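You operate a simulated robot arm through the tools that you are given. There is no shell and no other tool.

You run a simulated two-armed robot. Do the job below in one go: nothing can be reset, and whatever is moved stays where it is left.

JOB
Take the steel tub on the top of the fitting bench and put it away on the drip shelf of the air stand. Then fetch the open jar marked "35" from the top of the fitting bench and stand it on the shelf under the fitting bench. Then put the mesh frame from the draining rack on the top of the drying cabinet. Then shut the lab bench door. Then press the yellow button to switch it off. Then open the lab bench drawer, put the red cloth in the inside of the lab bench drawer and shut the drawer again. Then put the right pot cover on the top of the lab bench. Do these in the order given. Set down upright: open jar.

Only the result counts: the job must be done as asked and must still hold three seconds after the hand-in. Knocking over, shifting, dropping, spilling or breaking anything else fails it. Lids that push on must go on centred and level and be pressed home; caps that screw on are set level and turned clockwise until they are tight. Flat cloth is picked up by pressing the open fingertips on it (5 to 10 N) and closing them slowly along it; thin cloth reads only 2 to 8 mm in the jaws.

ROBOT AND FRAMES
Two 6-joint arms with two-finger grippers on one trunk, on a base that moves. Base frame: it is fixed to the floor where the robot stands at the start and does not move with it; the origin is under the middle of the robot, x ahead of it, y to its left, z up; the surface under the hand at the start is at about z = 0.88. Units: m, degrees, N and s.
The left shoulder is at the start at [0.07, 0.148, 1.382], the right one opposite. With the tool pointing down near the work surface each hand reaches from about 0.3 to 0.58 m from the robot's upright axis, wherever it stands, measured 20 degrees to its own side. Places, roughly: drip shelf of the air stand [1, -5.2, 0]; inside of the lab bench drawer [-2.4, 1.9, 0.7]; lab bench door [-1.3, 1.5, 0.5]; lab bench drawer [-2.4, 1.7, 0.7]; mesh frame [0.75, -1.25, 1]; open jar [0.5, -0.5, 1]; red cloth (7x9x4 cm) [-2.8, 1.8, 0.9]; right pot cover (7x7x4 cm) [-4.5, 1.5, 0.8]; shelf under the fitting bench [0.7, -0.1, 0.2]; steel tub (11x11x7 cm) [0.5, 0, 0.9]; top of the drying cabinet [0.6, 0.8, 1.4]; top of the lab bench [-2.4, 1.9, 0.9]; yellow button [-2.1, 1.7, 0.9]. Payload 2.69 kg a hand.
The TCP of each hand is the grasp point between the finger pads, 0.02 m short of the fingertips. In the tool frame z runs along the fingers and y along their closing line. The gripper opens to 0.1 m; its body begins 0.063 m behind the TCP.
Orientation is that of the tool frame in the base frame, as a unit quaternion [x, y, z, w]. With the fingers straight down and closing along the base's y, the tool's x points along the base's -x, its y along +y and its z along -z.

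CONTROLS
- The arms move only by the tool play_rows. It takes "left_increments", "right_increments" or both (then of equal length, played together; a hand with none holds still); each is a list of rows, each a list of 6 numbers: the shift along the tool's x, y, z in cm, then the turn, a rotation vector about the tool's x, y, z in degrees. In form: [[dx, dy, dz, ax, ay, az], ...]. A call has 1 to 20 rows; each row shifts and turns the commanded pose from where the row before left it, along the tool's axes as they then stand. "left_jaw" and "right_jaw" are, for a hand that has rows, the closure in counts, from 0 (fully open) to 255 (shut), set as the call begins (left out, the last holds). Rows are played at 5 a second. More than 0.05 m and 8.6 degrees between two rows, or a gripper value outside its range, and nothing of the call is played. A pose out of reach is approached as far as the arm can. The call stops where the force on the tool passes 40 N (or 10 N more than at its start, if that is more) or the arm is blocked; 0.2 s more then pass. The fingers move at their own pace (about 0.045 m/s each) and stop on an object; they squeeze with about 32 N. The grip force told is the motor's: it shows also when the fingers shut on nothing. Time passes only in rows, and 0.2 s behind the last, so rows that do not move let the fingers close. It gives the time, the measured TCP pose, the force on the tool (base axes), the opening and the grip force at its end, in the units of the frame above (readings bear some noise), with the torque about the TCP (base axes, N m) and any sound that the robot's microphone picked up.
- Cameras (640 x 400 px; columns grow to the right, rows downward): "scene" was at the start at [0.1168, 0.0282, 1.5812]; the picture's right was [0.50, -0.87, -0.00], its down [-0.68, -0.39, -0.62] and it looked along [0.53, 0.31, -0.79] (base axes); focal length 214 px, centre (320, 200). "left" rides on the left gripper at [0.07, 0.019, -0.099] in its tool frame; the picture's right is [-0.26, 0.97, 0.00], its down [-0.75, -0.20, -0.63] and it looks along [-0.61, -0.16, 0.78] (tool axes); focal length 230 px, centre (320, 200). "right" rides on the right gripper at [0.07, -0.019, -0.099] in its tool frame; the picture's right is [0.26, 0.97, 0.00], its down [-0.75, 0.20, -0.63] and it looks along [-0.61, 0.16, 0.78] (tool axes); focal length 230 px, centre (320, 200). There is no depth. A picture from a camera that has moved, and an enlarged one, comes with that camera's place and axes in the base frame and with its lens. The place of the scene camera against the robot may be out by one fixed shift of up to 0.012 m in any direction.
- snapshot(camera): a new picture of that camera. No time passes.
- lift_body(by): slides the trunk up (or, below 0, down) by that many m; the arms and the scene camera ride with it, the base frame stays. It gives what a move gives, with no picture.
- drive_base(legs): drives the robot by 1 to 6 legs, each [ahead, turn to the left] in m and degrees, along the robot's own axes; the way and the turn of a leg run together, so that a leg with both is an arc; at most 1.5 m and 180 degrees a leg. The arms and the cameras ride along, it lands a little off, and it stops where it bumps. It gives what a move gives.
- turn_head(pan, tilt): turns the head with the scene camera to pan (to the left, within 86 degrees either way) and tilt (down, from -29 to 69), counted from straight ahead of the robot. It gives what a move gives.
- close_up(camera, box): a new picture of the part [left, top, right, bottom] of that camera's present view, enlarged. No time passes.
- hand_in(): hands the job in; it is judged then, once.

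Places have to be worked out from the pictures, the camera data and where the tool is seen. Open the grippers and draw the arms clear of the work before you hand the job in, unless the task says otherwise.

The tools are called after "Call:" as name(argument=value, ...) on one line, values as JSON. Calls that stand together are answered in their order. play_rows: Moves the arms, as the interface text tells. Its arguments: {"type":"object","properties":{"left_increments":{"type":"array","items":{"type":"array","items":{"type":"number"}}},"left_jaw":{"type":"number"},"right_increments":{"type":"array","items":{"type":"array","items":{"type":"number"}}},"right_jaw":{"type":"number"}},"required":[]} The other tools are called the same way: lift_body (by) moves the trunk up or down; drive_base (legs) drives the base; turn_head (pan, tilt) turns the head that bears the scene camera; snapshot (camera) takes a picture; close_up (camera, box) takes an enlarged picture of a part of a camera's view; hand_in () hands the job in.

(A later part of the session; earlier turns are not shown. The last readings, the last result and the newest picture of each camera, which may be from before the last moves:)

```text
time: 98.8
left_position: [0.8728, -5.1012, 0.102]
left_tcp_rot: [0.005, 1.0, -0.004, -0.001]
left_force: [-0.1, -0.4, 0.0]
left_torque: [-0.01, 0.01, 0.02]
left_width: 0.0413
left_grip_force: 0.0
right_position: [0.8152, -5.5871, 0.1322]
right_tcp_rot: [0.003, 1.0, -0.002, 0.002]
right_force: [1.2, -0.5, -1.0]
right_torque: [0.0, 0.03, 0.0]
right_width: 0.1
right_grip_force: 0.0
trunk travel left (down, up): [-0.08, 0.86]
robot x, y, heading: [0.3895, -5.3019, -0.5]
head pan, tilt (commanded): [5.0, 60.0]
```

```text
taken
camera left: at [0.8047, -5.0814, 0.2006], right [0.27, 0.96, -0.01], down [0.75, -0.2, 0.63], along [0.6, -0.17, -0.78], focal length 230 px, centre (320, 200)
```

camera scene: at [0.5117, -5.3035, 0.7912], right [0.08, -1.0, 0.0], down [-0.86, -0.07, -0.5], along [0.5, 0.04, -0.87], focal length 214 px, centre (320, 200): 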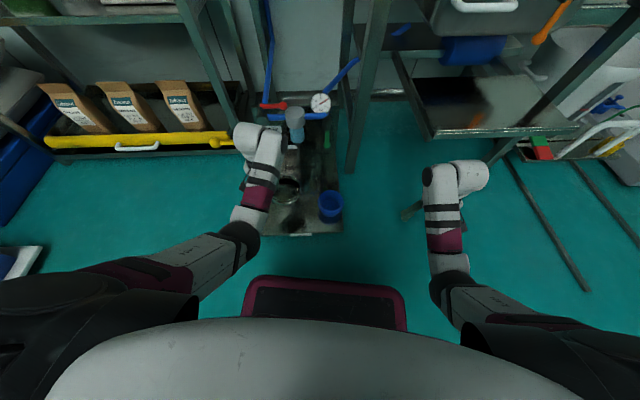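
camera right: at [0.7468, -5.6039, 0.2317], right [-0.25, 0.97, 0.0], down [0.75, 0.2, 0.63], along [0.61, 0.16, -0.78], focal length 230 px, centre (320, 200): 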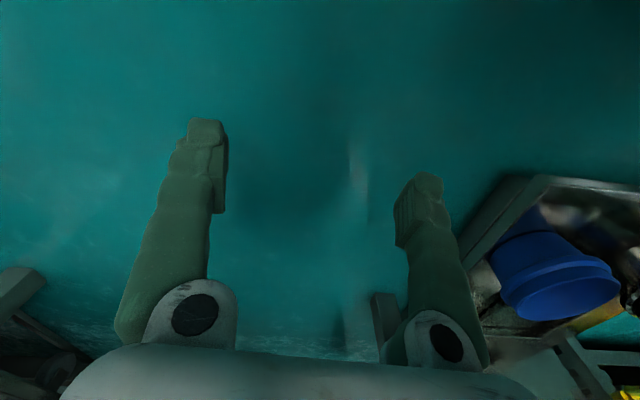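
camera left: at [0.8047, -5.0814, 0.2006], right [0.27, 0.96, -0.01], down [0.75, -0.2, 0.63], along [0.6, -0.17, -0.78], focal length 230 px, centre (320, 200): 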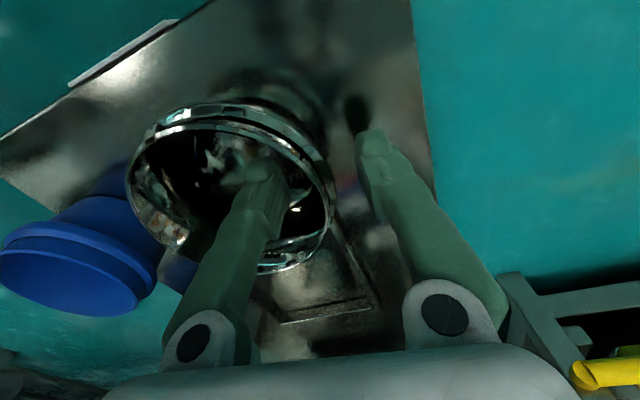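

Released, both fingers are clear of the wall. I raise the hand straight up out of the tub and check that it stands.

Call:
play_rows(left_increments=[[0, 0, -1, 0, 0, 0], [0, 0, -1.5, 0, 0, 0], [0, 0, -1.5, 0, 0, 0], [0, 0, -1.5, 0, 0, 0], [0, 0, -1.5, 0, 0, 0], [0, 0, 0, 0, 0, 0]])

Call:
lift_body(by=0.4)

Call:
snapshot(camera="left")

Call:
snapshot(camera="scene")

```text
time: 100.2
left_position: [0.8797, -5.1, 0.1649]
left_tcp_rot: [0.005, 1.0, -0.004, 0.0]
left_force: [0.9, -0.3, -0.9]
left_torque: [0.0, 0.02, 0.02]
left_width: 0.0411
left_grip_force: 0.1
left hand out of reach, approached as far as the arm can: row 5
right_position: [0.8162, -5.5879, 0.133]
right_tcp_rot: [0.002, 1.0, -0.001, 0.001]
right_force: [0.2, 0.1, -0.6]
right_torque: [0.02, -0.01, -0.04]
right_width: 0.1003
right_grip_force: 0.0
trunk travel left (down, up): [-0.08, 0.86]
robot x, y, heading: [0.3946, -5.2995, -0.2]
head pan, tilt (commanded): [5.0, 60.0]
```

```text
time: 104.1
left_position: [0.8796, -5.1007, 0.5647]
left_tcp_rot: [0.006, 1.0, -0.003, -0.001]
left_force: [-0.3, 0.1, -0.5]
left_torque: [-0.02, -0.01, -0.02]
left_width: 0.0414
left_grip_force: 0.0
right_position: [0.8156, -5.5879, 0.5319]
right_tcp_rot: [0.002, 1.0, -0.001, 0.0]
right_force: [0.9, -0.1, -0.8]
right_torque: [-0.01, -0.02, 0.03]
right_width: 0.1001
right_grip_force: 0.0
trunk travel left (down, up): [-0.48, 0.46]
robot x, y, heading: [0.3955, -5.2993, -0.1]
head pan, tilt (commanded): [5.0, 60.0]
```

```text
taken
camera left: at [0.8117, -5.0811, 0.6633], right [0.27, 0.96, -0.01], down [0.75, -0.2, 0.63], along [0.61, -0.17, -0.78], focal length 230 px, centre (320, 200)
```

left: 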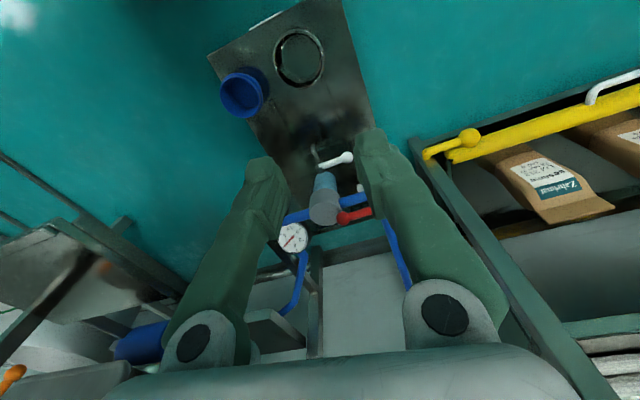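

```text
taken
camera scene: at [0.5117, -5.3035, 1.1112], right [0.08, -1.0, 0.0], down [-0.86, -0.07, -0.5], along [0.5, 0.04, -0.87], focal length 214 px, centre (320, 200)
```

scene: 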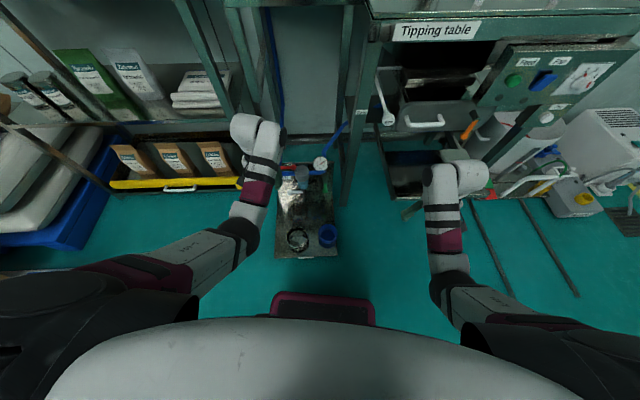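

The tub stands well on the plate, beside the cup. I back straight away, then raise the trunk fully and head back toward the fitting bench.

Call:
drive_base(legs=[[-1.1, 0]])

Call:
lift_body(by=0.46)

Call:
turn_head(pan=0, tilt=35)

Call:
close_up(camera="scene", box=[240, 160, 400, 260])

```text
time: 109.8
left_position: [-0.2309, -5.0972, 0.5656]
left_tcp_rot: [0.003, 1.0, -0.003, -0.001]
left_force: [0.0, -0.1, -0.5]
left_torque: [-0.01, -0.02, -0.01]
left_width: 0.0412
left_grip_force: 0.1
right_position: [-0.2938, -5.584, 0.533]
right_tcp_rot: [0.0, 1.0, -0.001, 0.0]
right_force: [-0.8, 0.4, -0.3]
right_torque: [0.02, 0.01, 0.04]
right_width: 0.1001
right_grip_force: 0.1
trunk travel left (down, up): [-0.48, 0.46]
robot x, y, heading: [-0.717, -5.2991, 0.1]
head pan, tilt (commanded): [5.0, 60.0]
```

```text
refused: 0.46 is not a number from -0.4 to 0.4
```

```text
time: 110.7
left_position: [-0.2314, -5.0977, 0.5655]
left_tcp_rot: [0.003, 1.0, -0.003, -0.001]
left_force: [-0.1, -0.6, -0.1]
left_torque: [0.0, -0.04, -0.02]
left_width: 0.0415
left_grip_force: 0.2
right_position: [-0.2927, -5.5838, 0.5324]
right_tcp_rot: [-0.001, 1.0, -0.001, 0.001]
right_force: [0.6, 0.6, -0.1]
right_torque: [0.01, 0.01, -0.01]
right_width: 0.0998
right_grip_force: 0.1
trunk travel left (down, up): [-0.48, 0.46]
robot x, y, heading: [-0.7188, -5.2973, 0.3]
head pan, tilt (commanded): [0.0, 35.0]
```

```text
4.00 times, centred on (320, 210) of scene
camera zoom: at [-0.577, -5.3074, 1.1454], right [0.0, -1.0, 0.0], down [-0.57, 0.0, -0.82], along [0.82, 0.0, -0.57], focal length 858 px, centre (320, 160)
```

zoom: 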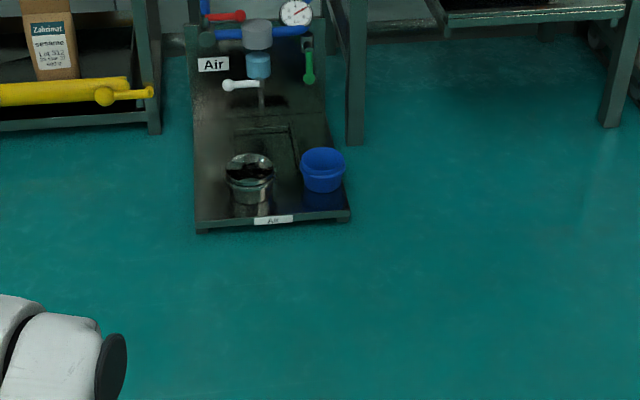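

The tub stands upright on the drip shelf. I raise the trunk in two steps, turn left to face +y and drive back up the corridor.

Call:
lift_body(by=0.4)

Call:
lift_body(by=0.06)

Call:
drive_base(legs=[[0, 90], [1.5, 0], [1.5, 0], [1.5, 0], [0.6, 0]])

```text
time: 114.5
left_position: [-0.2313, -5.0965, 0.9651]
left_tcp_rot: [0.002, 1.0, -0.003, -0.001]
left_force: [-0.1, -0.4, -0.6]
left_torque: [-0.01, 0.0, 0.01]
left_width: 0.041
left_grip_force: 0.0
right_position: [-0.293, -5.5845, 0.933]
right_tcp_rot: [0.0, 1.0, -0.001, 0.0]
right_force: [-0.6, -0.5, -0.3]
right_torque: [-0.01, 0.0, 0.02]
right_width: 0.0998
right_grip_force: 0.1
trunk travel left (down, up): [-0.88, 0.06]
robot x, y, heading: [-0.7168, -5.2981, -0.3]
head pan, tilt (commanded): [0.0, 35.0]
```

```text
time: 115.5
left_position: [-0.2313, -5.097, 1.0255]
left_tcp_rot: [0.003, 1.0, -0.004, -0.001]
left_force: [0.6, -0.7, 0.0]
left_torque: [-0.01, 0.0, 0.0]
left_width: 0.041
left_grip_force: 0.0
right_position: [-0.2926, -5.5841, 0.9928]
right_tcp_rot: [0.0, 1.0, -0.001, 0.0]
right_force: [0.0, 0.0, 0.1]
right_torque: [0.0, 0.01, 0.02]
right_width: 0.1002
right_grip_force: 0.1
trunk travel left (down, up): [-0.94, 0.0]
robot x, y, heading: [-0.7149, -5.2969, 0.4]
head pan, tilt (commanded): [0.0, 35.0]
```

```text
time: 143.9
left_position: [-0.7433, 0.3245, 1.0249]
left_tcp_rot: [-0.694, 0.72, -0.003, 0.002]
left_force: [0.4, -0.5, -0.4]
left_torque: [0.03, 0.01, -0.05]
left_width: 0.0414
left_grip_force: 0.1
right_position: [-0.2585, 0.2462, 0.9935]
right_tcp_rot: [-0.696, 0.718, 0.001, 0.002]
right_force: [0.3, -0.6, 0.0]
right_torque: [0.02, 0.02, -0.01]
right_width: 0.1002
right_grip_force: 0.1
trunk travel left (down, up): [-0.94, 0.0]
robot x, y, heading: [-0.5572, -0.1628, 88.3]
head pan, tilt (commanded): [0.0, 35.0]
```

I turn to face the bench again and look at the jars from here.

Call:
drive_base(legs=[[0, -88.3]])

Call:
turn_head(pan=-15, tilt=30)

Call:
snapshot(camera="scene")

Call:
close_up(camera="scene", box=[240, 170, 360, 245])

```text
time: 148.1
left_position: [-0.0728, 0.0374, 1.0242]
left_tcp_rot: [0.001, 1.0, -0.004, -0.001]
left_force: [-0.8, -0.3, 0.6]
left_torque: [0.01, 0.02, 0.0]
left_width: 0.0414
left_grip_force: 0.1
right_position: [-0.1335, -0.4501, 0.9922]
right_tcp_rot: [-0.001, 1.0, 0.0, 0.001]
right_force: [0.0, -0.9, 0.1]
right_torque: [0.03, -0.03, 0.06]
right_width: 0.1001
right_grip_force: 0.0
trunk travel left (down, up): [-0.94, 0.0]
robot x, y, heading: [-0.556, -0.1688, -0.1]
head pan, tilt (commanded): [0.0, 35.0]
```

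```text
time: 148.8
left_position: [-0.0721, 0.0372, 1.0246]
left_tcp_rot: [0.001, 1.0, -0.004, -0.001]
left_force: [0.0, 0.3, 0.4]
left_torque: [-0.01, -0.01, 0.0]
left_width: 0.0412
left_grip_force: 0.1
right_position: [-0.1339, -0.4513, 0.9934]
right_tcp_rot: [-0.002, 1.0, -0.001, 0.001]
right_force: [-0.2, -0.7, -0.3]
right_torque: [-0.01, 0.01, 0.01]
right_width: 0.1002
right_grip_force: 0.0
trunk travel left (down, up): [-0.94, 0.0]
robot x, y, heading: [-0.5624, -0.1685, 0.2]
head pan, tilt (commanded): [-15.0, 30.0]
```

```text
taken
camera scene: at [-0.4191, -0.1983, 1.6133], right [-0.25, -0.97, 0.0], down [-0.48, 0.13, -0.87], along [0.84, -0.22, -0.5], focal length 214 px, centre (320, 200)
```

scene: 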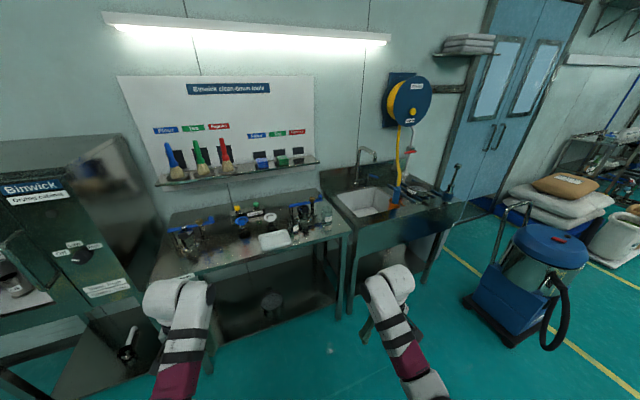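

```text
5.33 times, centred on (300, 208) of scene
camera zoom: at [-0.4191, -0.1983, 1.6133], right [-0.25, -0.97, 0.0], down [-0.48, 0.13, -0.87], along [0.84, -0.22, -0.5], focal length 1144 px, centre (427, 160)
```

zoom: 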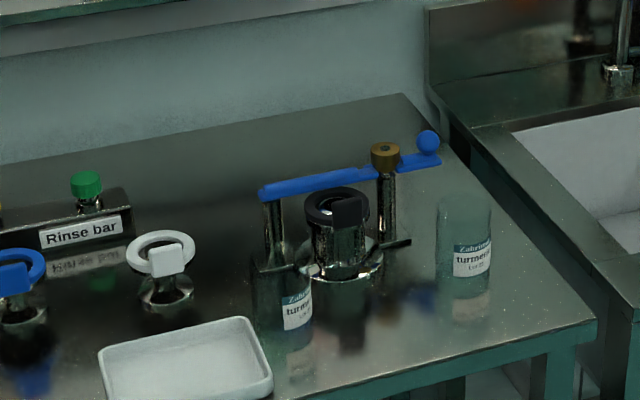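

The jar 35 is about 9.5 cm tall, 6 cm wide, at roughly [0.498, -0.288]. I first retract the right hand toward the robot so it stays off the bench as I approach.

Call:
play_rows(right_increments=[[1, 0, 1, 0, 0, 0], [2, 0, 1, 0, 0, 0], [2, 0, 1, 0, 0, 0], [2, 0, 1, 0, 0, 0], [2, 0, 1, 0, 0, 0], [0, 0, 0, 0, 0, 0]], right_jaw=40)

Call:
drive_base(legs=[[0, 8], [0.5, 0], [0, -8.2]])

Call:
turn_head(pan=-30, tilt=50)

Call:
snapshot(camera="scene")

Call:
snapshot(camera="right")

```text
time: 150.2
left_position: [-0.0726, 0.0368, 1.0246]
left_tcp_rot: [0.001, 1.0, -0.004, -0.002]
left_force: [-0.4, 0.1, 0.1]
left_torque: [0.04, -0.03, 0.01]
left_width: 0.0411
left_grip_force: 0.1
right_position: [-0.2233, -0.4499, 0.9427]
right_tcp_rot: [-0.002, 1.0, 0.0, 0.001]
right_force: [0.0, -0.1, 0.2]
right_torque: [-0.01, 0.03, 0.01]
right_width: 0.0843
right_grip_force: 0.0
trunk travel left (down, up): [-0.94, 0.0]
robot x, y, heading: [-0.5617, -0.1688, 0.1]
head pan, tilt (commanded): [-15.0, 30.0]
```

```text
time: 154.4
left_position: [0.413, 0.111, 1.0239]
left_tcp_rot: [0.0, 1.0, -0.004, -0.001]
left_force: [0.1, 0.3, 0.0]
left_torque: [0.01, -0.03, 0.03]
left_width: 0.041
left_grip_force: 0.1
right_position: [0.2632, -0.3761, 0.9442]
right_tcp_rot: [-0.001, 1.0, -0.002, 0.001]
right_force: [0.3, -0.6, 0.9]
right_torque: [0.0, -0.02, 0.0]
right_width: 0.0844
right_grip_force: 0.1
trunk travel left (down, up): [-0.94, 0.0]
robot x, y, heading: [-0.0681, -0.0937, 0.2]
head pan, tilt (commanded): [-15.0, 30.0]
```

```text
time: 155.2
left_position: [0.4147, 0.1075, 1.0254]
left_tcp_rot: [0.001, 1.0, -0.003, -0.001]
left_force: [0.5, -0.8, -0.4]
left_torque: [-0.01, -0.01, 0.02]
left_width: 0.0412
left_grip_force: 0.0
right_position: [0.2645, -0.3791, 0.9424]
right_tcp_rot: [-0.001, 1.0, 0.0, 0.001]
right_force: [0.3, -0.6, 0.1]
right_torque: [0.02, 0.0, 0.01]
right_width: 0.0844
right_grip_force: 0.1
trunk travel left (down, up): [-0.94, 0.0]
robot x, y, heading: [-0.0732, -0.0946, 0.3]
head pan, tilt (commanded): [-30.0, 50.0]
```

```text
taken
camera scene: at [0.0482, -0.1434, 1.5838], right [-0.5, -0.87, 0.0], down [-0.66, 0.38, -0.64], along [0.56, -0.32, -0.77], focal length 214 px, centre (320, 200)
```

scene: 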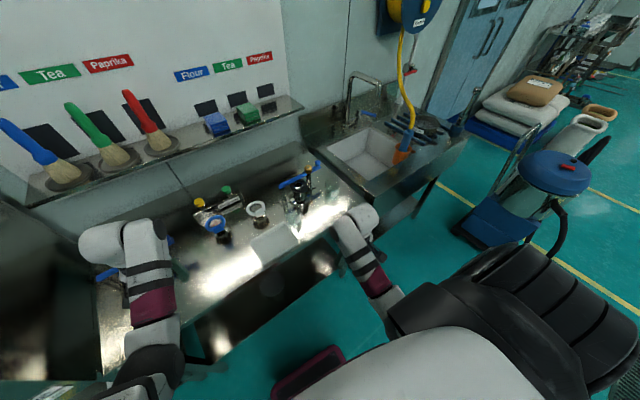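

```text
taken
camera right: at [0.1954, -0.3964, 1.0416], right [-0.26, 0.97, 0.0], down [0.75, 0.2, 0.63], along [0.61, 0.16, -0.78], focal length 230 px, centre (320, 200)
```

right: 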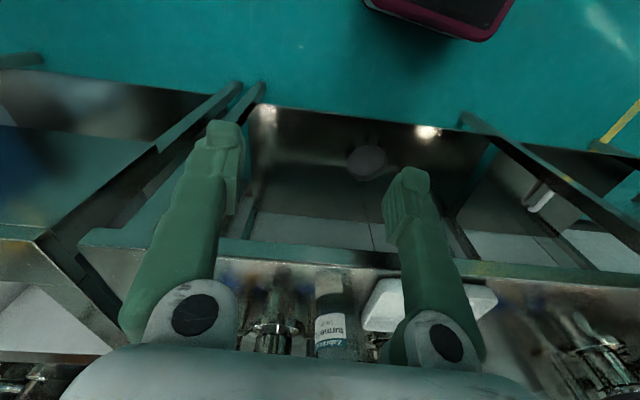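

I zoom in on the jar from the right-hand camera and the scene camera to fix its position.

Call:
close_up(camera="right", box=[240, 240, 400, 360])

Call:
close_up(camera="scene", box=[240, 160, 360, 260])

```text
3.33 times, centred on (320, 300) of right
camera zoom: at [0.1954, -0.3964, 1.0416], right [-0.26, 0.97, 0.0], down [0.75, 0.2, 0.63], along [0.61, 0.16, -0.78], focal length 767 px, centre (320, -133)
```

zoom: 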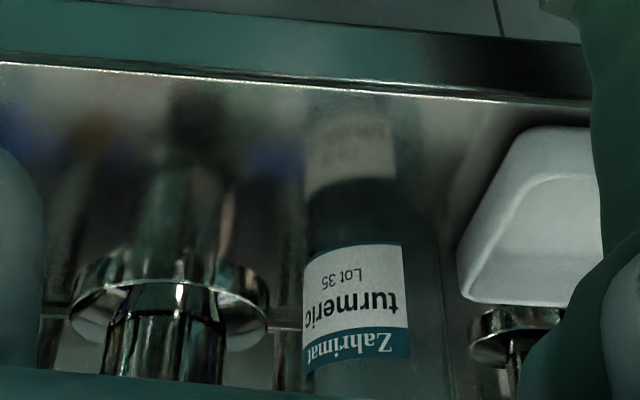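

```text
4.00 times, centred on (300, 210) of scene
camera zoom: at [0.0482, -0.1434, 1.5838], right [-0.5, -0.87, 0.0], down [-0.66, 0.38, -0.64], along [0.56, -0.32, -0.77], focal length 858 px, centre (400, 160)
```

zoom: 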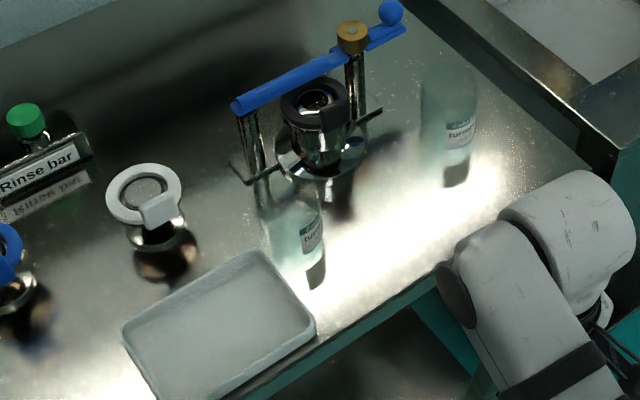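

Jar 35 centre works out at about [0.53, -0.285], with the clamp device just right-behind it and the tray to the left-front. I drive 9 cm forward, then bring the right hand in front of the jar, yawed 16° so the right finger keeps away from the clamp.

Call:
drive_base(legs=[[0.09, 0]])

Call:
play_rows(right_increments=[[0, 1.5, -0.4, 0, 0, 4], [0, 1.5, -0.4, 0, 0, 4], [0, 1.5, 0, 0, 0, 4], [0, 1.5, 0, 0, 0, 4], [0, 1.5, 0, 0, 0, 0], [0, 0, 0, 0, 0, 0]])

Call:
snapshot(camera="right")

```text
time: 156.3
left_position: [0.4899, 0.1092, 1.0294]
left_tcp_rot: [0.0, 1.0, -0.004, 0.004]
left_force: [0.9, 1.3, -1.0]
left_torque: [0.01, 0.02, 0.03]
left_width: 0.0408
left_grip_force: 0.1
right_position: [0.3418, -0.378, 0.9464]
right_tcp_rot: [-0.001, 1.0, 0.0, 0.006]
right_force: [-1.0, -1.3, -0.6]
right_torque: [0.01, 0.01, -0.01]
right_width: 0.0844
right_grip_force: 0.1
trunk travel left (down, up): [-0.94, 0.0]
robot x, y, heading: [0.0164, -0.094, 0.2]
head pan, tilt (commanded): [-30.0, 50.0]
```

```text
time: 157.7
left_position: [0.4951, 0.108, 1.0273]
left_tcp_rot: [0.001, 1.0, -0.004, 0.002]
left_force: [-0.4, 0.2, 0.4]
left_torque: [0.0, -0.04, 0.0]
left_width: 0.0414
left_grip_force: 0.0
right_position: [0.3549, -0.3084, 0.9528]
right_tcp_rot: [0.138, 0.99, -0.004, 0.005]
right_force: [-0.2, 0.2, 0.5]
right_torque: [0.01, -0.05, -0.03]
right_width: 0.0842
right_grip_force: 0.1
trunk travel left (down, up): [-0.94, 0.0]
robot x, y, heading: [0.0172, -0.0946, 0.2]
head pan, tilt (commanded): [-30.0, 50.0]
```

```text
taken
camera right: at [0.2825, -0.3046, 1.0512], right [0.02, 1.0, -0.01], down [0.77, -0.01, 0.64], along [0.64, -0.02, -0.77], focal length 230 px, centre (320, 200)
```

right: 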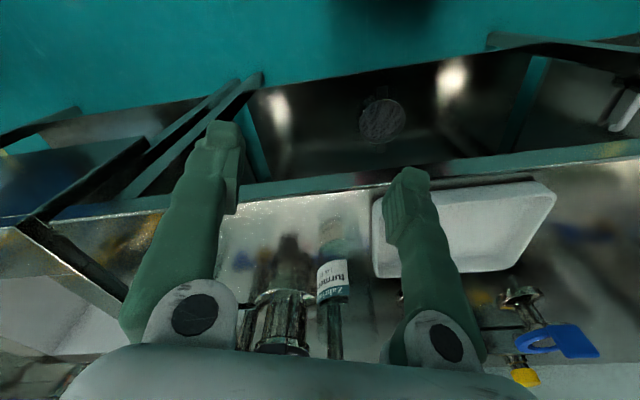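

I zoom in to refine the jar's position relative to the hand.

Call:
close_up(camera="right", box=[250, 180, 410, 350])

```text
2.35 times, centred on (330, 265) of right
camera zoom: at [0.2825, -0.3046, 1.0512], right [0.02, 1.0, -0.01], down [0.77, -0.01, 0.64], along [0.64, -0.02, -0.77], focal length 541 px, centre (296, 47)
```

zoom: 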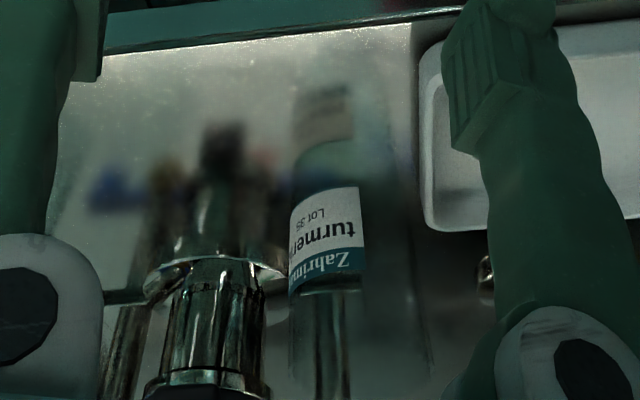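

Jar centre is about [0.533, -0.286]. I open fully and move to a start point 10 cm in front of it along the tool's approach direction, staying above the tray edge.

Call:
play_rows(right_increments=[[-1.3, 1.4, 0, 0, 0, 0], [-1.3, 1.4, 0, 0, 0, 0], [-1.3, 1.4, 0, 0, 0, 0], [-1.3, 1.4, 0, 0, 0, 0], [-1.3, 1.35, 0, 0, 0, 0], [0, 0, 0, 0, 0, 0]], right_jaw=0)

Call:
snapshot(camera="right")

Call:
close_up(camera="right", box=[220, 100, 420, 260])

Call:
close_up(camera="scene", box=[260, 140, 420, 260])

```text
time: 159.3
left_position: [0.4954, 0.1082, 1.0267]
left_tcp_rot: [0.0, 1.0, -0.004, 0.001]
left_force: [0.5, 0.3, 0.0]
left_torque: [-0.02, 0.04, -0.02]
left_width: 0.0411
left_grip_force: 0.0
right_position: [0.4341, -0.2822, 0.948]
right_tcp_rot: [0.148, 0.989, -0.025, 0.001]
right_force: [-0.3, 0.5, -0.2]
right_torque: [0.01, -0.01, -0.01]
right_width: 0.0999
right_grip_force: 0.1
trunk travel left (down, up): [-0.94, 0.0]
robot x, y, heading: [0.0188, -0.0909, 0.2]
head pan, tilt (commanded): [-30.0, 50.0]
stopped in row 6 (right hand): the arm was blocked; the commanded pose is now the measured one
```

```text
taken
camera right: at [0.3631, -0.2737, 1.0468], right [0.04, 1.0, -0.05], down [0.78, 0.0, 0.63], along [0.63, -0.06, -0.78], focal length 230 px, centre (320, 200)
```

right: 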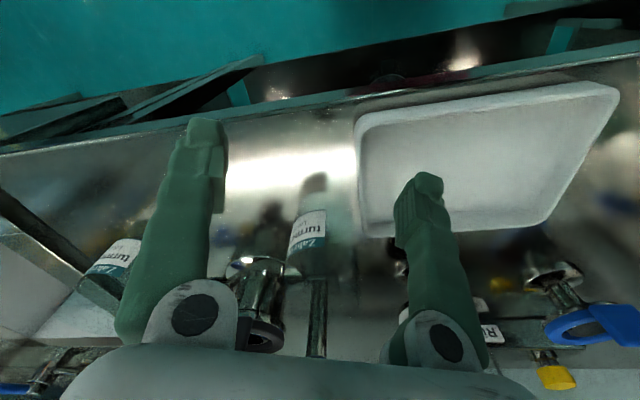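

```text
2.50 times, centred on (320, 180) of right
camera zoom: at [0.3631, -0.2737, 1.0468], right [0.04, 1.0, -0.05], down [0.78, 0.0, 0.63], along [0.63, -0.06, -0.78], focal length 575 px, centre (320, 250)
```

zoom: 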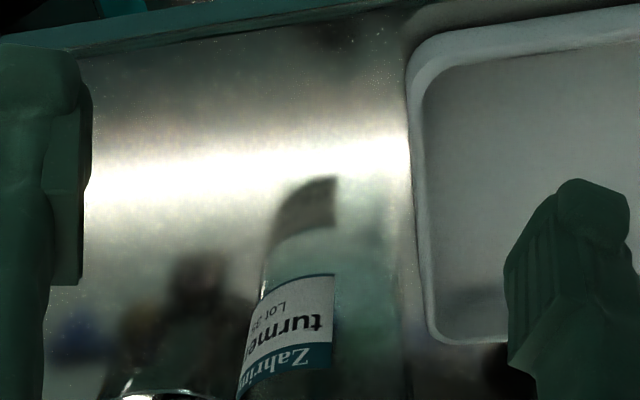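

```text
3.33 times, centred on (340, 200) of scene
camera zoom: at [0.136, -0.1419, 1.5838], right [-0.5, -0.87, 0.0], down [-0.67, 0.38, -0.64], along [0.56, -0.32, -0.77], focal length 715 px, centre (253, 200)
```

zoom: 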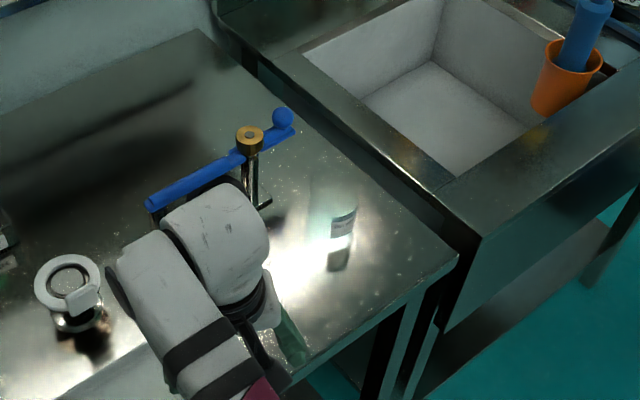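

The arm hit its inner wrist-yaw limit, so a smaller yaw is needed. I straighten the tilt and reduce the yaw to about -6°, lining up with the jar.

Call:
play_rows(right_increments=[[0, 0, 0, -1.43, 0.13, -5.5], [0, 0, 0, -1.43, 0.13, -5.5], [0, 0.6, 0, 0, 0, 0], [0, 0, 0, 0, 0, 0]])

Call:
close_up(camera="right", box=[160, 100, 480, 300])

```text
time: 160.3
left_position: [0.4949, 0.1093, 1.0257]
left_tcp_rot: [0.0, 1.0, -0.005, 0.002]
left_force: [-0.4, 0.2, 0.5]
left_torque: [0.0, -0.01, 0.01]
left_width: 0.0411
left_grip_force: 0.1
right_position: [0.4333, -0.2741, 0.9483]
right_tcp_rot: [0.051, 0.999, 0.002, 0.0]
right_force: [0.5, -0.1, -0.3]
right_torque: [0.0, 0.01, -0.03]
right_width: 0.0999
right_grip_force: 0.0
trunk travel left (down, up): [-0.94, 0.0]
robot x, y, heading: [0.0199, -0.0918, 0.2]
head pan, tilt (commanded): [-30.0, 50.0]
```

```text
2.00 times, centred on (320, 200) of right
camera zoom: at [0.3637, -0.2845, 1.0465], right [-0.16, 0.99, 0.01], down [0.77, 0.12, 0.63], along [0.62, 0.1, -0.78], focal length 460 px, centre (320, 200)
```

zoom: 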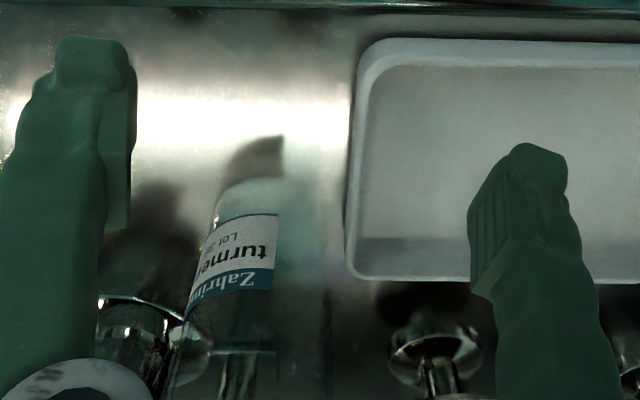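

The jar is centred between the fingers along the approach. I move forward along the tool in small steps.

Call:
play_rows(right_increments=[[-1.2, 0, 0, 0, 0, 0], [-1.2, 0, 0, 0, 0, 0], [-1.2, 0, 0, 0, 0, 0], [-1.2, 0, 0, 0, 0, 0], [-1.2, 0, 0, 0, 0, 0], [0, 0, 0, 0, 0, 0]])

Call:
close_up(camera="right", box=[160, 60, 480, 260])

```text
time: 161.7
left_position: [0.4965, 0.1085, 1.0272]
left_tcp_rot: [-0.001, 1.0, -0.003, 0.002]
left_force: [0.0, 0.2, 0.0]
left_torque: [-0.04, -0.01, 0.03]
left_width: 0.0414
left_grip_force: 0.1
right_position: [0.4937, -0.2796, 0.9473]
right_tcp_rot: [0.051, 0.999, 0.002, -0.001]
right_force: [0.8, -0.5, 0.2]
right_torque: [0.01, 0.03, 0.01]
right_width: 0.1
right_grip_force: 0.0
trunk travel left (down, up): [-0.94, 0.0]
robot x, y, heading: [0.0205, -0.0952, -0.1]
head pan, tilt (commanded): [-30.0, 50.0]
```

```text
2.00 times, centred on (320, 160) of right
camera zoom: at [0.4237, -0.2916, 1.0463], right [-0.16, 0.99, 0.01], down [0.77, 0.12, 0.63], along [0.62, 0.1, -0.78], focal length 460 px, centre (320, 280)
```

zoom: 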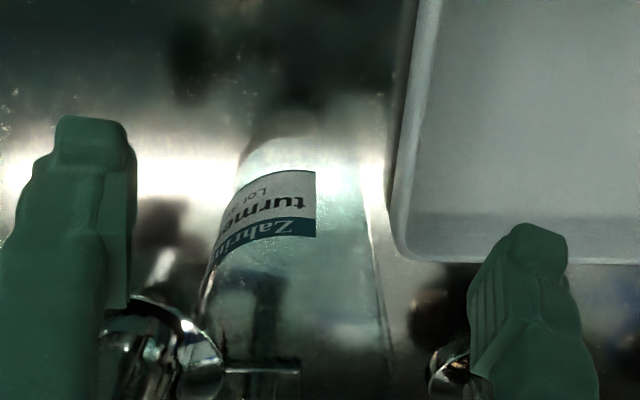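

The jar is slightly right of centre (about 4 mm). I correct and move the last 3 cm so the pads flank the jar's middle.

Call:
play_rows(right_increments=[[-1, -0.2, 0, 0, 0, 0], [-1, -0.2, 0, 0, 0, 0], [-0.9, 0, 0, 0, 0, 0], [0, 0, 0, 0, 0, 0]])

Call:
snapshot(camera="right")

Call:
close_up(camera="scene", box=[260, 140, 420, 260])

```text
time: 162.7
left_position: [0.4957, 0.1091, 1.0266]
left_tcp_rot: [0.001, 1.0, -0.004, 0.001]
left_force: [-0.4, -1.0, -0.5]
left_torque: [0.02, -0.03, 0.0]
left_width: 0.0411
left_grip_force: 0.1
right_position: [0.5212, -0.2875, 0.9475]
right_tcp_rot: [0.051, 0.999, 0.002, 0.0]
right_force: [-0.4, 0.0, -0.5]
right_torque: [0.0, 0.02, 0.0]
right_width: 0.1003
right_grip_force: 0.1
trunk travel left (down, up): [-0.94, 0.0]
robot x, y, heading: [0.0159, -0.0948, 0.2]
head pan, tilt (commanded): [-30.0, 50.0]
```

```text
taken
camera right: at [0.4515, -0.298, 1.0464], right [-0.16, 0.99, 0.01], down [0.77, 0.12, 0.63], along [0.62, 0.1, -0.78], focal length 230 px, centre (320, 200)
```

right: 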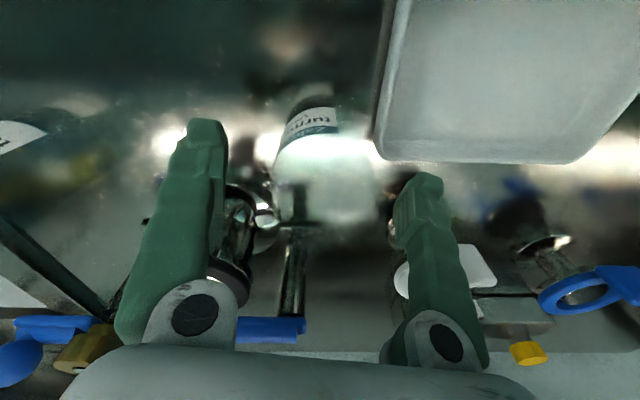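

```text
3.33 times, centred on (340, 200) of scene
camera zoom: at [0.1363, -0.1417, 1.5838], right [-0.5, -0.87, 0.0], down [-0.67, 0.38, -0.64], along [0.56, -0.32, -0.77], focal length 715 px, centre (253, 200)
```

zoom: 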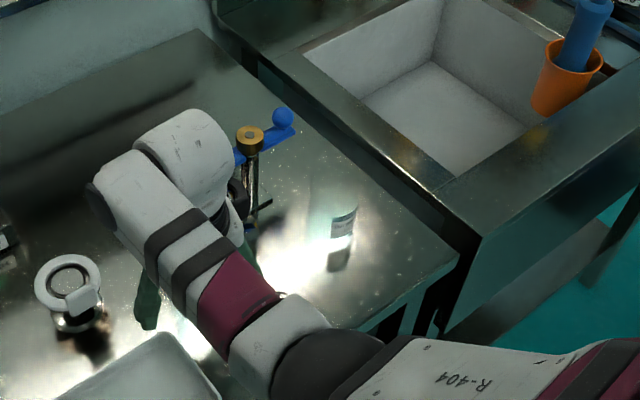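

I zoom in between the fingers to see where the jar's rim is before closing.

Call:
close_up(camera="right", box=[220, 80, 420, 260])

```text
2.22 times, centred on (320, 170) of right
camera zoom: at [0.4515, -0.298, 1.0464], right [-0.16, 0.99, 0.01], down [0.77, 0.12, 0.63], along [0.62, 0.1, -0.78], focal length 511 px, centre (320, 267)
```

zoom: 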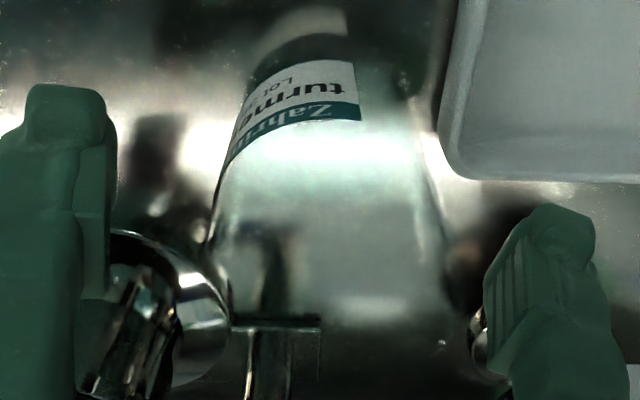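

The rim seems to be around z≈0.95–0.965, so I lower 1 cm for a better bite, still clear of the tray rim, then close gently.

Call:
play_rows(right_increments=[[-0.3, 0, 0.5, 0, 0, 0], [0, 0, 0.5, 0, 0, 0], [0, 0, 0, 0, 0, 0]], right_jaw=60)

Call:
close_up(camera="right", box=[220, 80, 420, 260])

```text
time: 163.5
left_position: [0.4962, 0.1093, 1.0265]
left_tcp_rot: [0.0, 1.0, -0.003, 0.002]
left_force: [-0.5, 0.0, -0.4]
left_torque: [0.0, 0.02, 0.0]
left_width: 0.041
left_grip_force: 0.1
right_position: [0.5249, -0.2882, 0.9378]
right_tcp_rot: [0.051, 0.999, 0.002, 0.0]
right_force: [0.2, -0.4, 0.2]
right_torque: [0.02, -0.02, -0.02]
right_width: 0.0765
right_grip_force: 0.0
trunk travel left (down, up): [-0.94, 0.0]
robot x, y, heading: [0.019, -0.0938, 0.7]
head pan, tilt (commanded): [-30.0, 50.0]
```

```text
2.22 times, centred on (320, 170) of right
camera zoom: at [0.4547, -0.2987, 1.0366], right [-0.16, 0.99, 0.01], down [0.77, 0.12, 0.63], along [0.62, 0.1, -0.78], focal length 511 px, centre (320, 267)
```

zoom: 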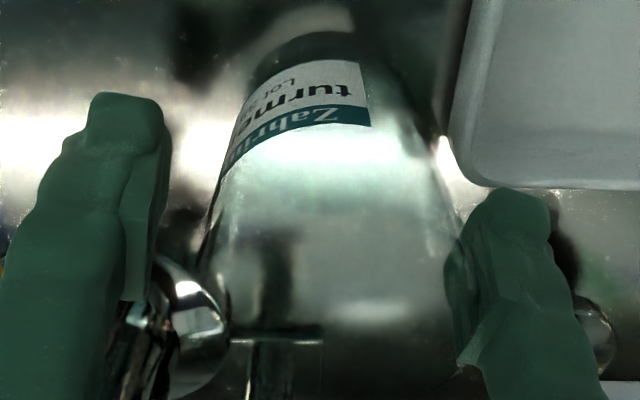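

The jar sits about 4–5 mm toward the left finger; I shift the hand that way, then close.

Call:
play_rows(right_increments=[[0, 0.4, 0, 0, 0, 0], [0, 0, 0, 0, 0, 0]])

Call:
play_rows(right_increments=[[0, 0, 0, 0, 0, 0], [0, 0, 0, 0, 0, 0]], right_jaw=85)

Call:
close_up(camera="right", box=[220, 80, 420, 260])

```text
time: 164.1
left_position: [0.4953, 0.109, 1.0276]
left_tcp_rot: [0.001, 1.0, -0.003, 0.002]
left_force: [0.2, 0.1, -0.6]
left_torque: [0.02, 0.03, -0.01]
left_width: 0.0411
left_grip_force: 0.0
right_position: [0.5251, -0.2837, 0.9372]
right_tcp_rot: [0.051, 0.999, 0.003, 0.0]
right_force: [0.0, -0.3, 0.1]
right_torque: [-0.02, -0.02, -0.02]
right_width: 0.0765
right_grip_force: 0.1
trunk travel left (down, up): [-0.94, 0.0]
robot x, y, heading: [0.0211, -0.0925, 0.5]
head pan, tilt (commanded): [-30.0, 50.0]
```

```text
time: 164.7
left_position: [0.4959, 0.1085, 1.0262]
left_tcp_rot: [-0.001, 1.0, -0.004, 0.002]
left_force: [0.2, -0.5, 0.5]
left_torque: [0.02, 0.01, 0.0]
left_width: 0.0413
left_grip_force: 0.0
right_position: [0.5256, -0.2842, 0.938]
right_tcp_rot: [0.052, 0.999, 0.003, 0.0]
right_force: [-0.6, 0.6, -0.8]
right_torque: [-0.02, 0.01, -0.01]
right_width: 0.0666
right_grip_force: 0.1
trunk travel left (down, up): [-0.94, 0.0]
robot x, y, heading: [0.0152, -0.0925, 0.2]
head pan, tilt (commanded): [-30.0, 50.0]
```

```text
2.22 times, centred on (320, 170) of right
camera zoom: at [0.4553, -0.2944, 1.0367], right [-0.16, 0.99, 0.01], down [0.77, 0.12, 0.63], along [0.62, 0.1, -0.78], focal length 511 px, centre (320, 267)
```

zoom: 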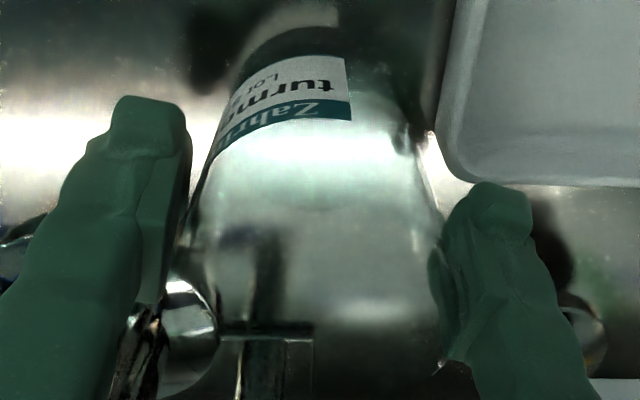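

Now the jar is centred between the pads. I close on it.

Call:
play_rows(right_increments=[[0, 0, 0, 0, 0, 0], [0, 0, 0, 0, 0, 0], [0, 0, 0, 0, 0, 0]], right_jaw=255)

Call:
close_up(camera="right", box=[220, 80, 420, 260])

```text
time: 165.5
left_position: [0.4963, 0.1087, 1.0267]
left_tcp_rot: [0.0, 1.0, -0.004, 0.001]
left_force: [-0.3, 0.1, -0.9]
left_torque: [0.0, 0.02, -0.01]
left_width: 0.0413
left_grip_force: 0.0
right_position: [0.526, -0.2841, 0.9369]
right_tcp_rot: [0.051, 0.999, 0.003, 0.0]
right_force: [-0.1, -0.6, 0.6]
right_torque: [0.01, 0.02, 0.0]
right_width: 0.0565
right_grip_force: 32.0
trunk travel left (down, up): [-0.94, 0.0]
robot x, y, heading: [0.0181, -0.0952, 0.3]
head pan, tilt (commanded): [-30.0, 50.0]
```

```text
2.22 times, centred on (320, 170) of right
camera zoom: at [0.4552, -0.2945, 1.0367], right [-0.16, 0.99, 0.01], down [0.77, 0.12, 0.63], along [0.62, 0.1, -0.78], focal length 511 px, centre (320, 267)
```

zoom: 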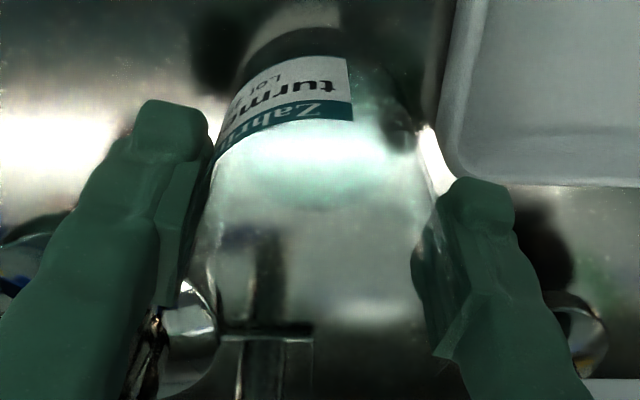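

Jar held (56 mm, 32 N). I lift it straight up slowly.

Call:
play_rows(right_increments=[[0, 0, -0.5, 0, 0, 0], [0, 0, -0.8, 0, 0, 0], [0, 0, -1, 0, 0, 0], [0, 0, -1, 0, 0, 0], [0, 0, -1, 0, 0, 0], [0, 0, -1, 0, 0, 0], [0, 0, 0, 0, 0, 0]])

Call:
snapshot(camera="right")

Call:
close_up(camera="scene", box=[260, 140, 420, 260])

```text
time: 167.1
left_position: [0.495, 0.1075, 1.0266]
left_tcp_rot: [0.0, 1.0, -0.003, 0.002]
left_force: [0.7, -0.1, -0.3]
left_torque: [0.02, 0.01, 0.01]
left_width: 0.0414
left_grip_force: 0.0
right_position: [0.5258, -0.2844, 0.9904]
right_tcp_rot: [0.052, 0.999, 0.003, 0.0]
right_force: [-0.5, -1.0, -1.2]
right_torque: [0.01, 0.02, 0.04]
right_width: 0.0564
right_grip_force: 32.0
trunk travel left (down, up): [-0.94, 0.0]
robot x, y, heading: [0.0179, -0.095, 0.3]
head pan, tilt (commanded): [-30.0, 50.0]
```

```text
taken
camera right: at [0.455, -0.295, 1.0895], right [-0.16, 0.99, 0.01], down [0.77, 0.12, 0.63], along [0.62, 0.1, -0.78], focal length 230 px, centre (320, 200)
```

right: 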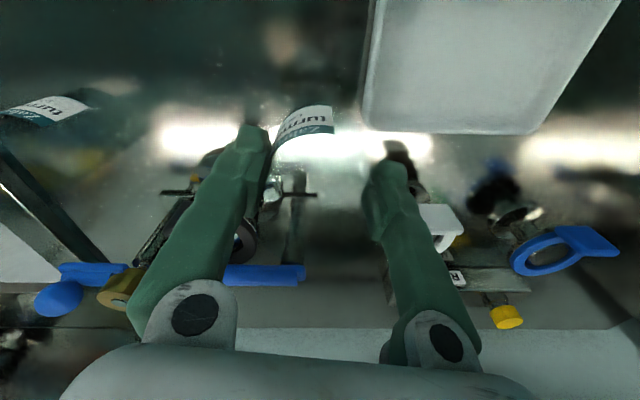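

```text
3.33 times, centred on (340, 200) of scene
camera zoom: at [0.1366, -0.1418, 1.5837], right [-0.5, -0.87, 0.0], down [-0.67, 0.38, -0.64], along [0.56, -0.32, -0.77], focal length 715 px, centre (253, 200)
```

zoom: 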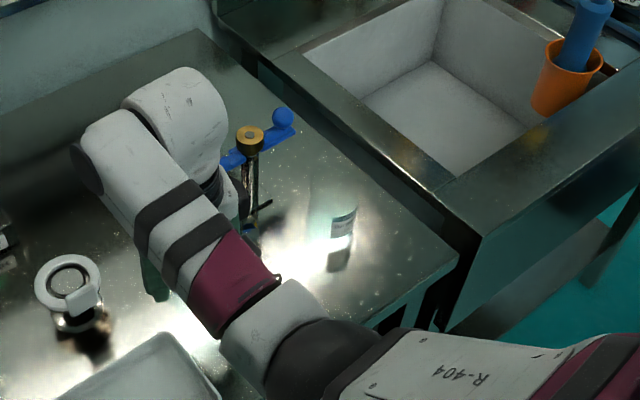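

The jar is up with its base about 5 cm above the bench. I back straight off 0.4 m, and draw the left hand in closer.

Call:
drive_base(legs=[[-0.4, 0]])

Call:
play_rows(left_increments=[[0, 0, 1, 0, 0, 0], [1, 0, 1, 0, 0, 0], [1.5, 0.5, 1, 0, 0, 0], [1.5, 0.5, 1, 0, 0, 0], [1.5, 0.5, 1, 0, 0, 0], [1.5, 0.5, 1, 0, 0, 0], [1.5, 0.5, 0, 0, 0, 0], [0, 0, 0, 0, 0, 0]])

Call:
turn_head(pan=-10, tilt=45)

Call:
snapshot(camera="scene")

```text
time: 169.6
left_position: [0.0932, 0.1082, 1.0255]
left_tcp_rot: [-0.001, 1.0, -0.004, 0.001]
left_force: [-1.4, -0.3, 0.9]
left_torque: [-0.03, -0.02, 0.0]
left_width: 0.0412
left_grip_force: 0.0
right_position: [0.1233, -0.286, 0.9891]
right_tcp_rot: [0.05, 0.999, 0.004, -0.001]
right_force: [0.5, 0.8, -0.7]
right_torque: [0.02, 0.01, 0.01]
right_width: 0.0562
right_grip_force: 31.8
trunk travel left (down, up): [-0.94, 0.0]
robot x, y, heading: [-0.3835, -0.0977, 0.5]
head pan, tilt (commanded): [-30.0, 50.0]
```

```text
time: 171.4
left_position: [0.0039, 0.1311, 0.9641]
left_tcp_rot: [-0.001, 1.0, -0.003, 0.001]
left_force: [0.1, -0.1, 0.0]
left_torque: [0.01, 0.0, -0.01]
left_width: 0.0409
left_grip_force: 0.0
right_position: [0.1224, -0.2859, 0.9898]
right_tcp_rot: [0.051, 0.999, 0.003, 0.001]
right_force: [0.7, 0.6, -0.3]
right_torque: [-0.01, 0.0, -0.02]
right_width: 0.0565
right_grip_force: 31.5
trunk travel left (down, up): [-0.94, 0.0]
robot x, y, heading: [-0.3851, -0.0994, 0.3]
head pan, tilt (commanded): [-30.0, 50.0]
```

```text
time: 172.2
left_position: [0.0048, 0.1311, 0.9641]
left_tcp_rot: [-0.001, 1.0, -0.003, 0.002]
left_force: [0.2, -0.9, 0.6]
left_torque: [0.02, -0.03, 0.01]
left_width: 0.0412
left_grip_force: 0.0
right_position: [0.1209, -0.2858, 0.9906]
right_tcp_rot: [0.051, 0.999, 0.003, 0.0]
right_force: [-0.3, -0.6, -1.1]
right_torque: [0.0, 0.02, -0.01]
right_width: 0.0559
right_grip_force: 32.1
trunk travel left (down, up): [-0.94, 0.0]
robot x, y, heading: [-0.3858, -0.0979, 0.5]
head pan, tilt (commanded): [-10.0, 45.0]
```

```text
taken
camera scene: at [-0.2539, -0.1196, 1.5906], right [-0.17, -0.99, 0.0], down [-0.7, 0.12, -0.71], along [0.7, -0.12, -0.71], focal length 214 px, centre (320, 200)
```

scene: 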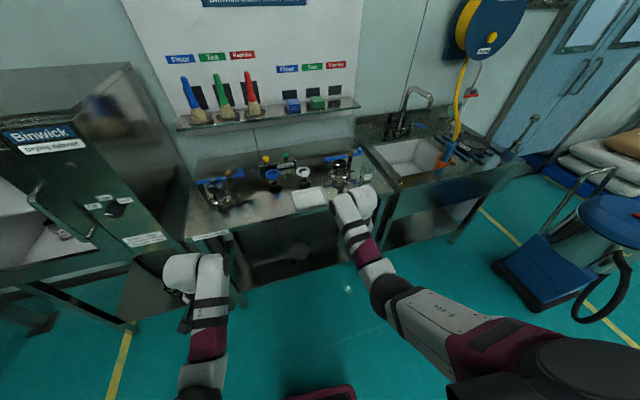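

Now I lower the trunk in stages, clear of the bench, and look at the lower shelf.

Call:
lift_body(by=-0.4)

Call:
turn_head(pan=-10, tilt=35)

Call:
snapshot(camera="scene")

Call:
close_up(camera="scene", box=[200, 120, 440, 270])

Call:
snapshot(camera="right")

```text
time: 176.1
left_position: [0.0052, 0.1333, 0.5638]
left_tcp_rot: [-0.001, 1.0, -0.003, 0.001]
left_force: [-1.1, 0.4, 0.1]
left_torque: [0.02, 0.01, -0.02]
left_width: 0.0412
left_grip_force: 0.0
right_position: [0.1216, -0.2852, 0.5906]
right_tcp_rot: [0.051, 0.999, 0.003, 0.0]
right_force: [0.4, 0.8, -0.8]
right_torque: [0.01, -0.01, 0.01]
right_width: 0.0558
right_grip_force: 32.7
trunk travel left (down, up): [-0.54, 0.4]
robot x, y, heading: [-0.3848, -0.0949, 0.3]
head pan, tilt (commanded): [-10.0, 45.0]
```

```text
time: 176.8
left_position: [0.0052, 0.1323, 0.5657]
left_tcp_rot: [0.0, 1.0, -0.004, 0.002]
left_force: [1.1, 0.3, -0.7]
left_torque: [-0.03, -0.02, 0.03]
left_width: 0.0413
left_grip_force: 0.0
right_position: [0.1213, -0.2847, 0.5909]
right_tcp_rot: [0.051, 0.999, 0.002, 0.0]
right_force: [1.0, 0.2, -0.2]
right_torque: [0.02, -0.03, 0.0]
right_width: 0.0561
right_grip_force: 31.8
trunk travel left (down, up): [-0.54, 0.4]
robot x, y, heading: [-0.3853, -0.0962, 0.4]
head pan, tilt (commanded): [-10.0, 35.0]
```

```text
taken
camera scene: at [-0.2475, -0.1207, 1.2054], right [-0.17, -0.99, 0.0], down [-0.57, 0.1, -0.82], along [0.81, -0.14, -0.57], focal length 214 px, centre (320, 200)
```

scene: 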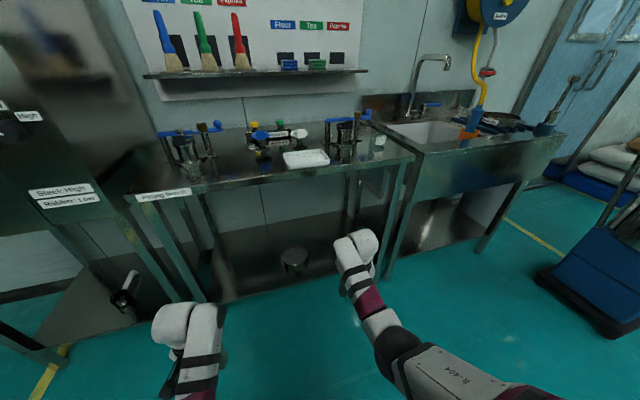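

```text
2.67 times, centred on (320, 195) of scene
camera zoom: at [-0.2475, -0.1207, 1.2054], right [-0.17, -0.99, 0.0], down [-0.57, 0.1, -0.82], along [0.81, -0.14, -0.57], focal length 572 px, centre (320, 213)
```

zoom: 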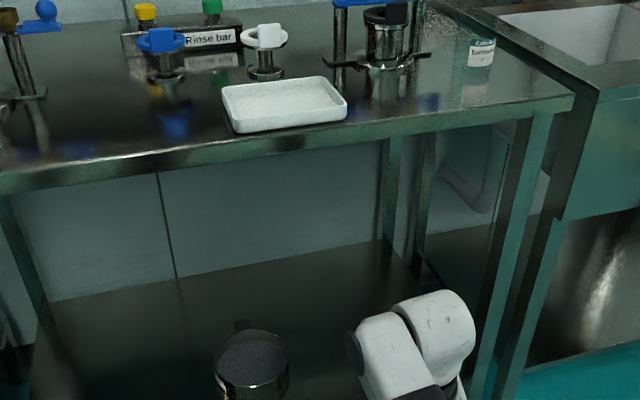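

```text
taken
camera right: at [0.0516, -0.2964, 0.6893], right [-0.16, 0.99, 0.01], down [0.77, 0.12, 0.63], along [0.62, 0.1, -0.78], focal length 230 px, centre (320, 200)
```

right: 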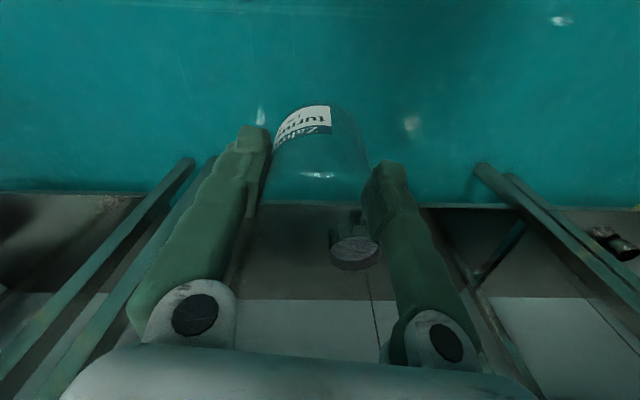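

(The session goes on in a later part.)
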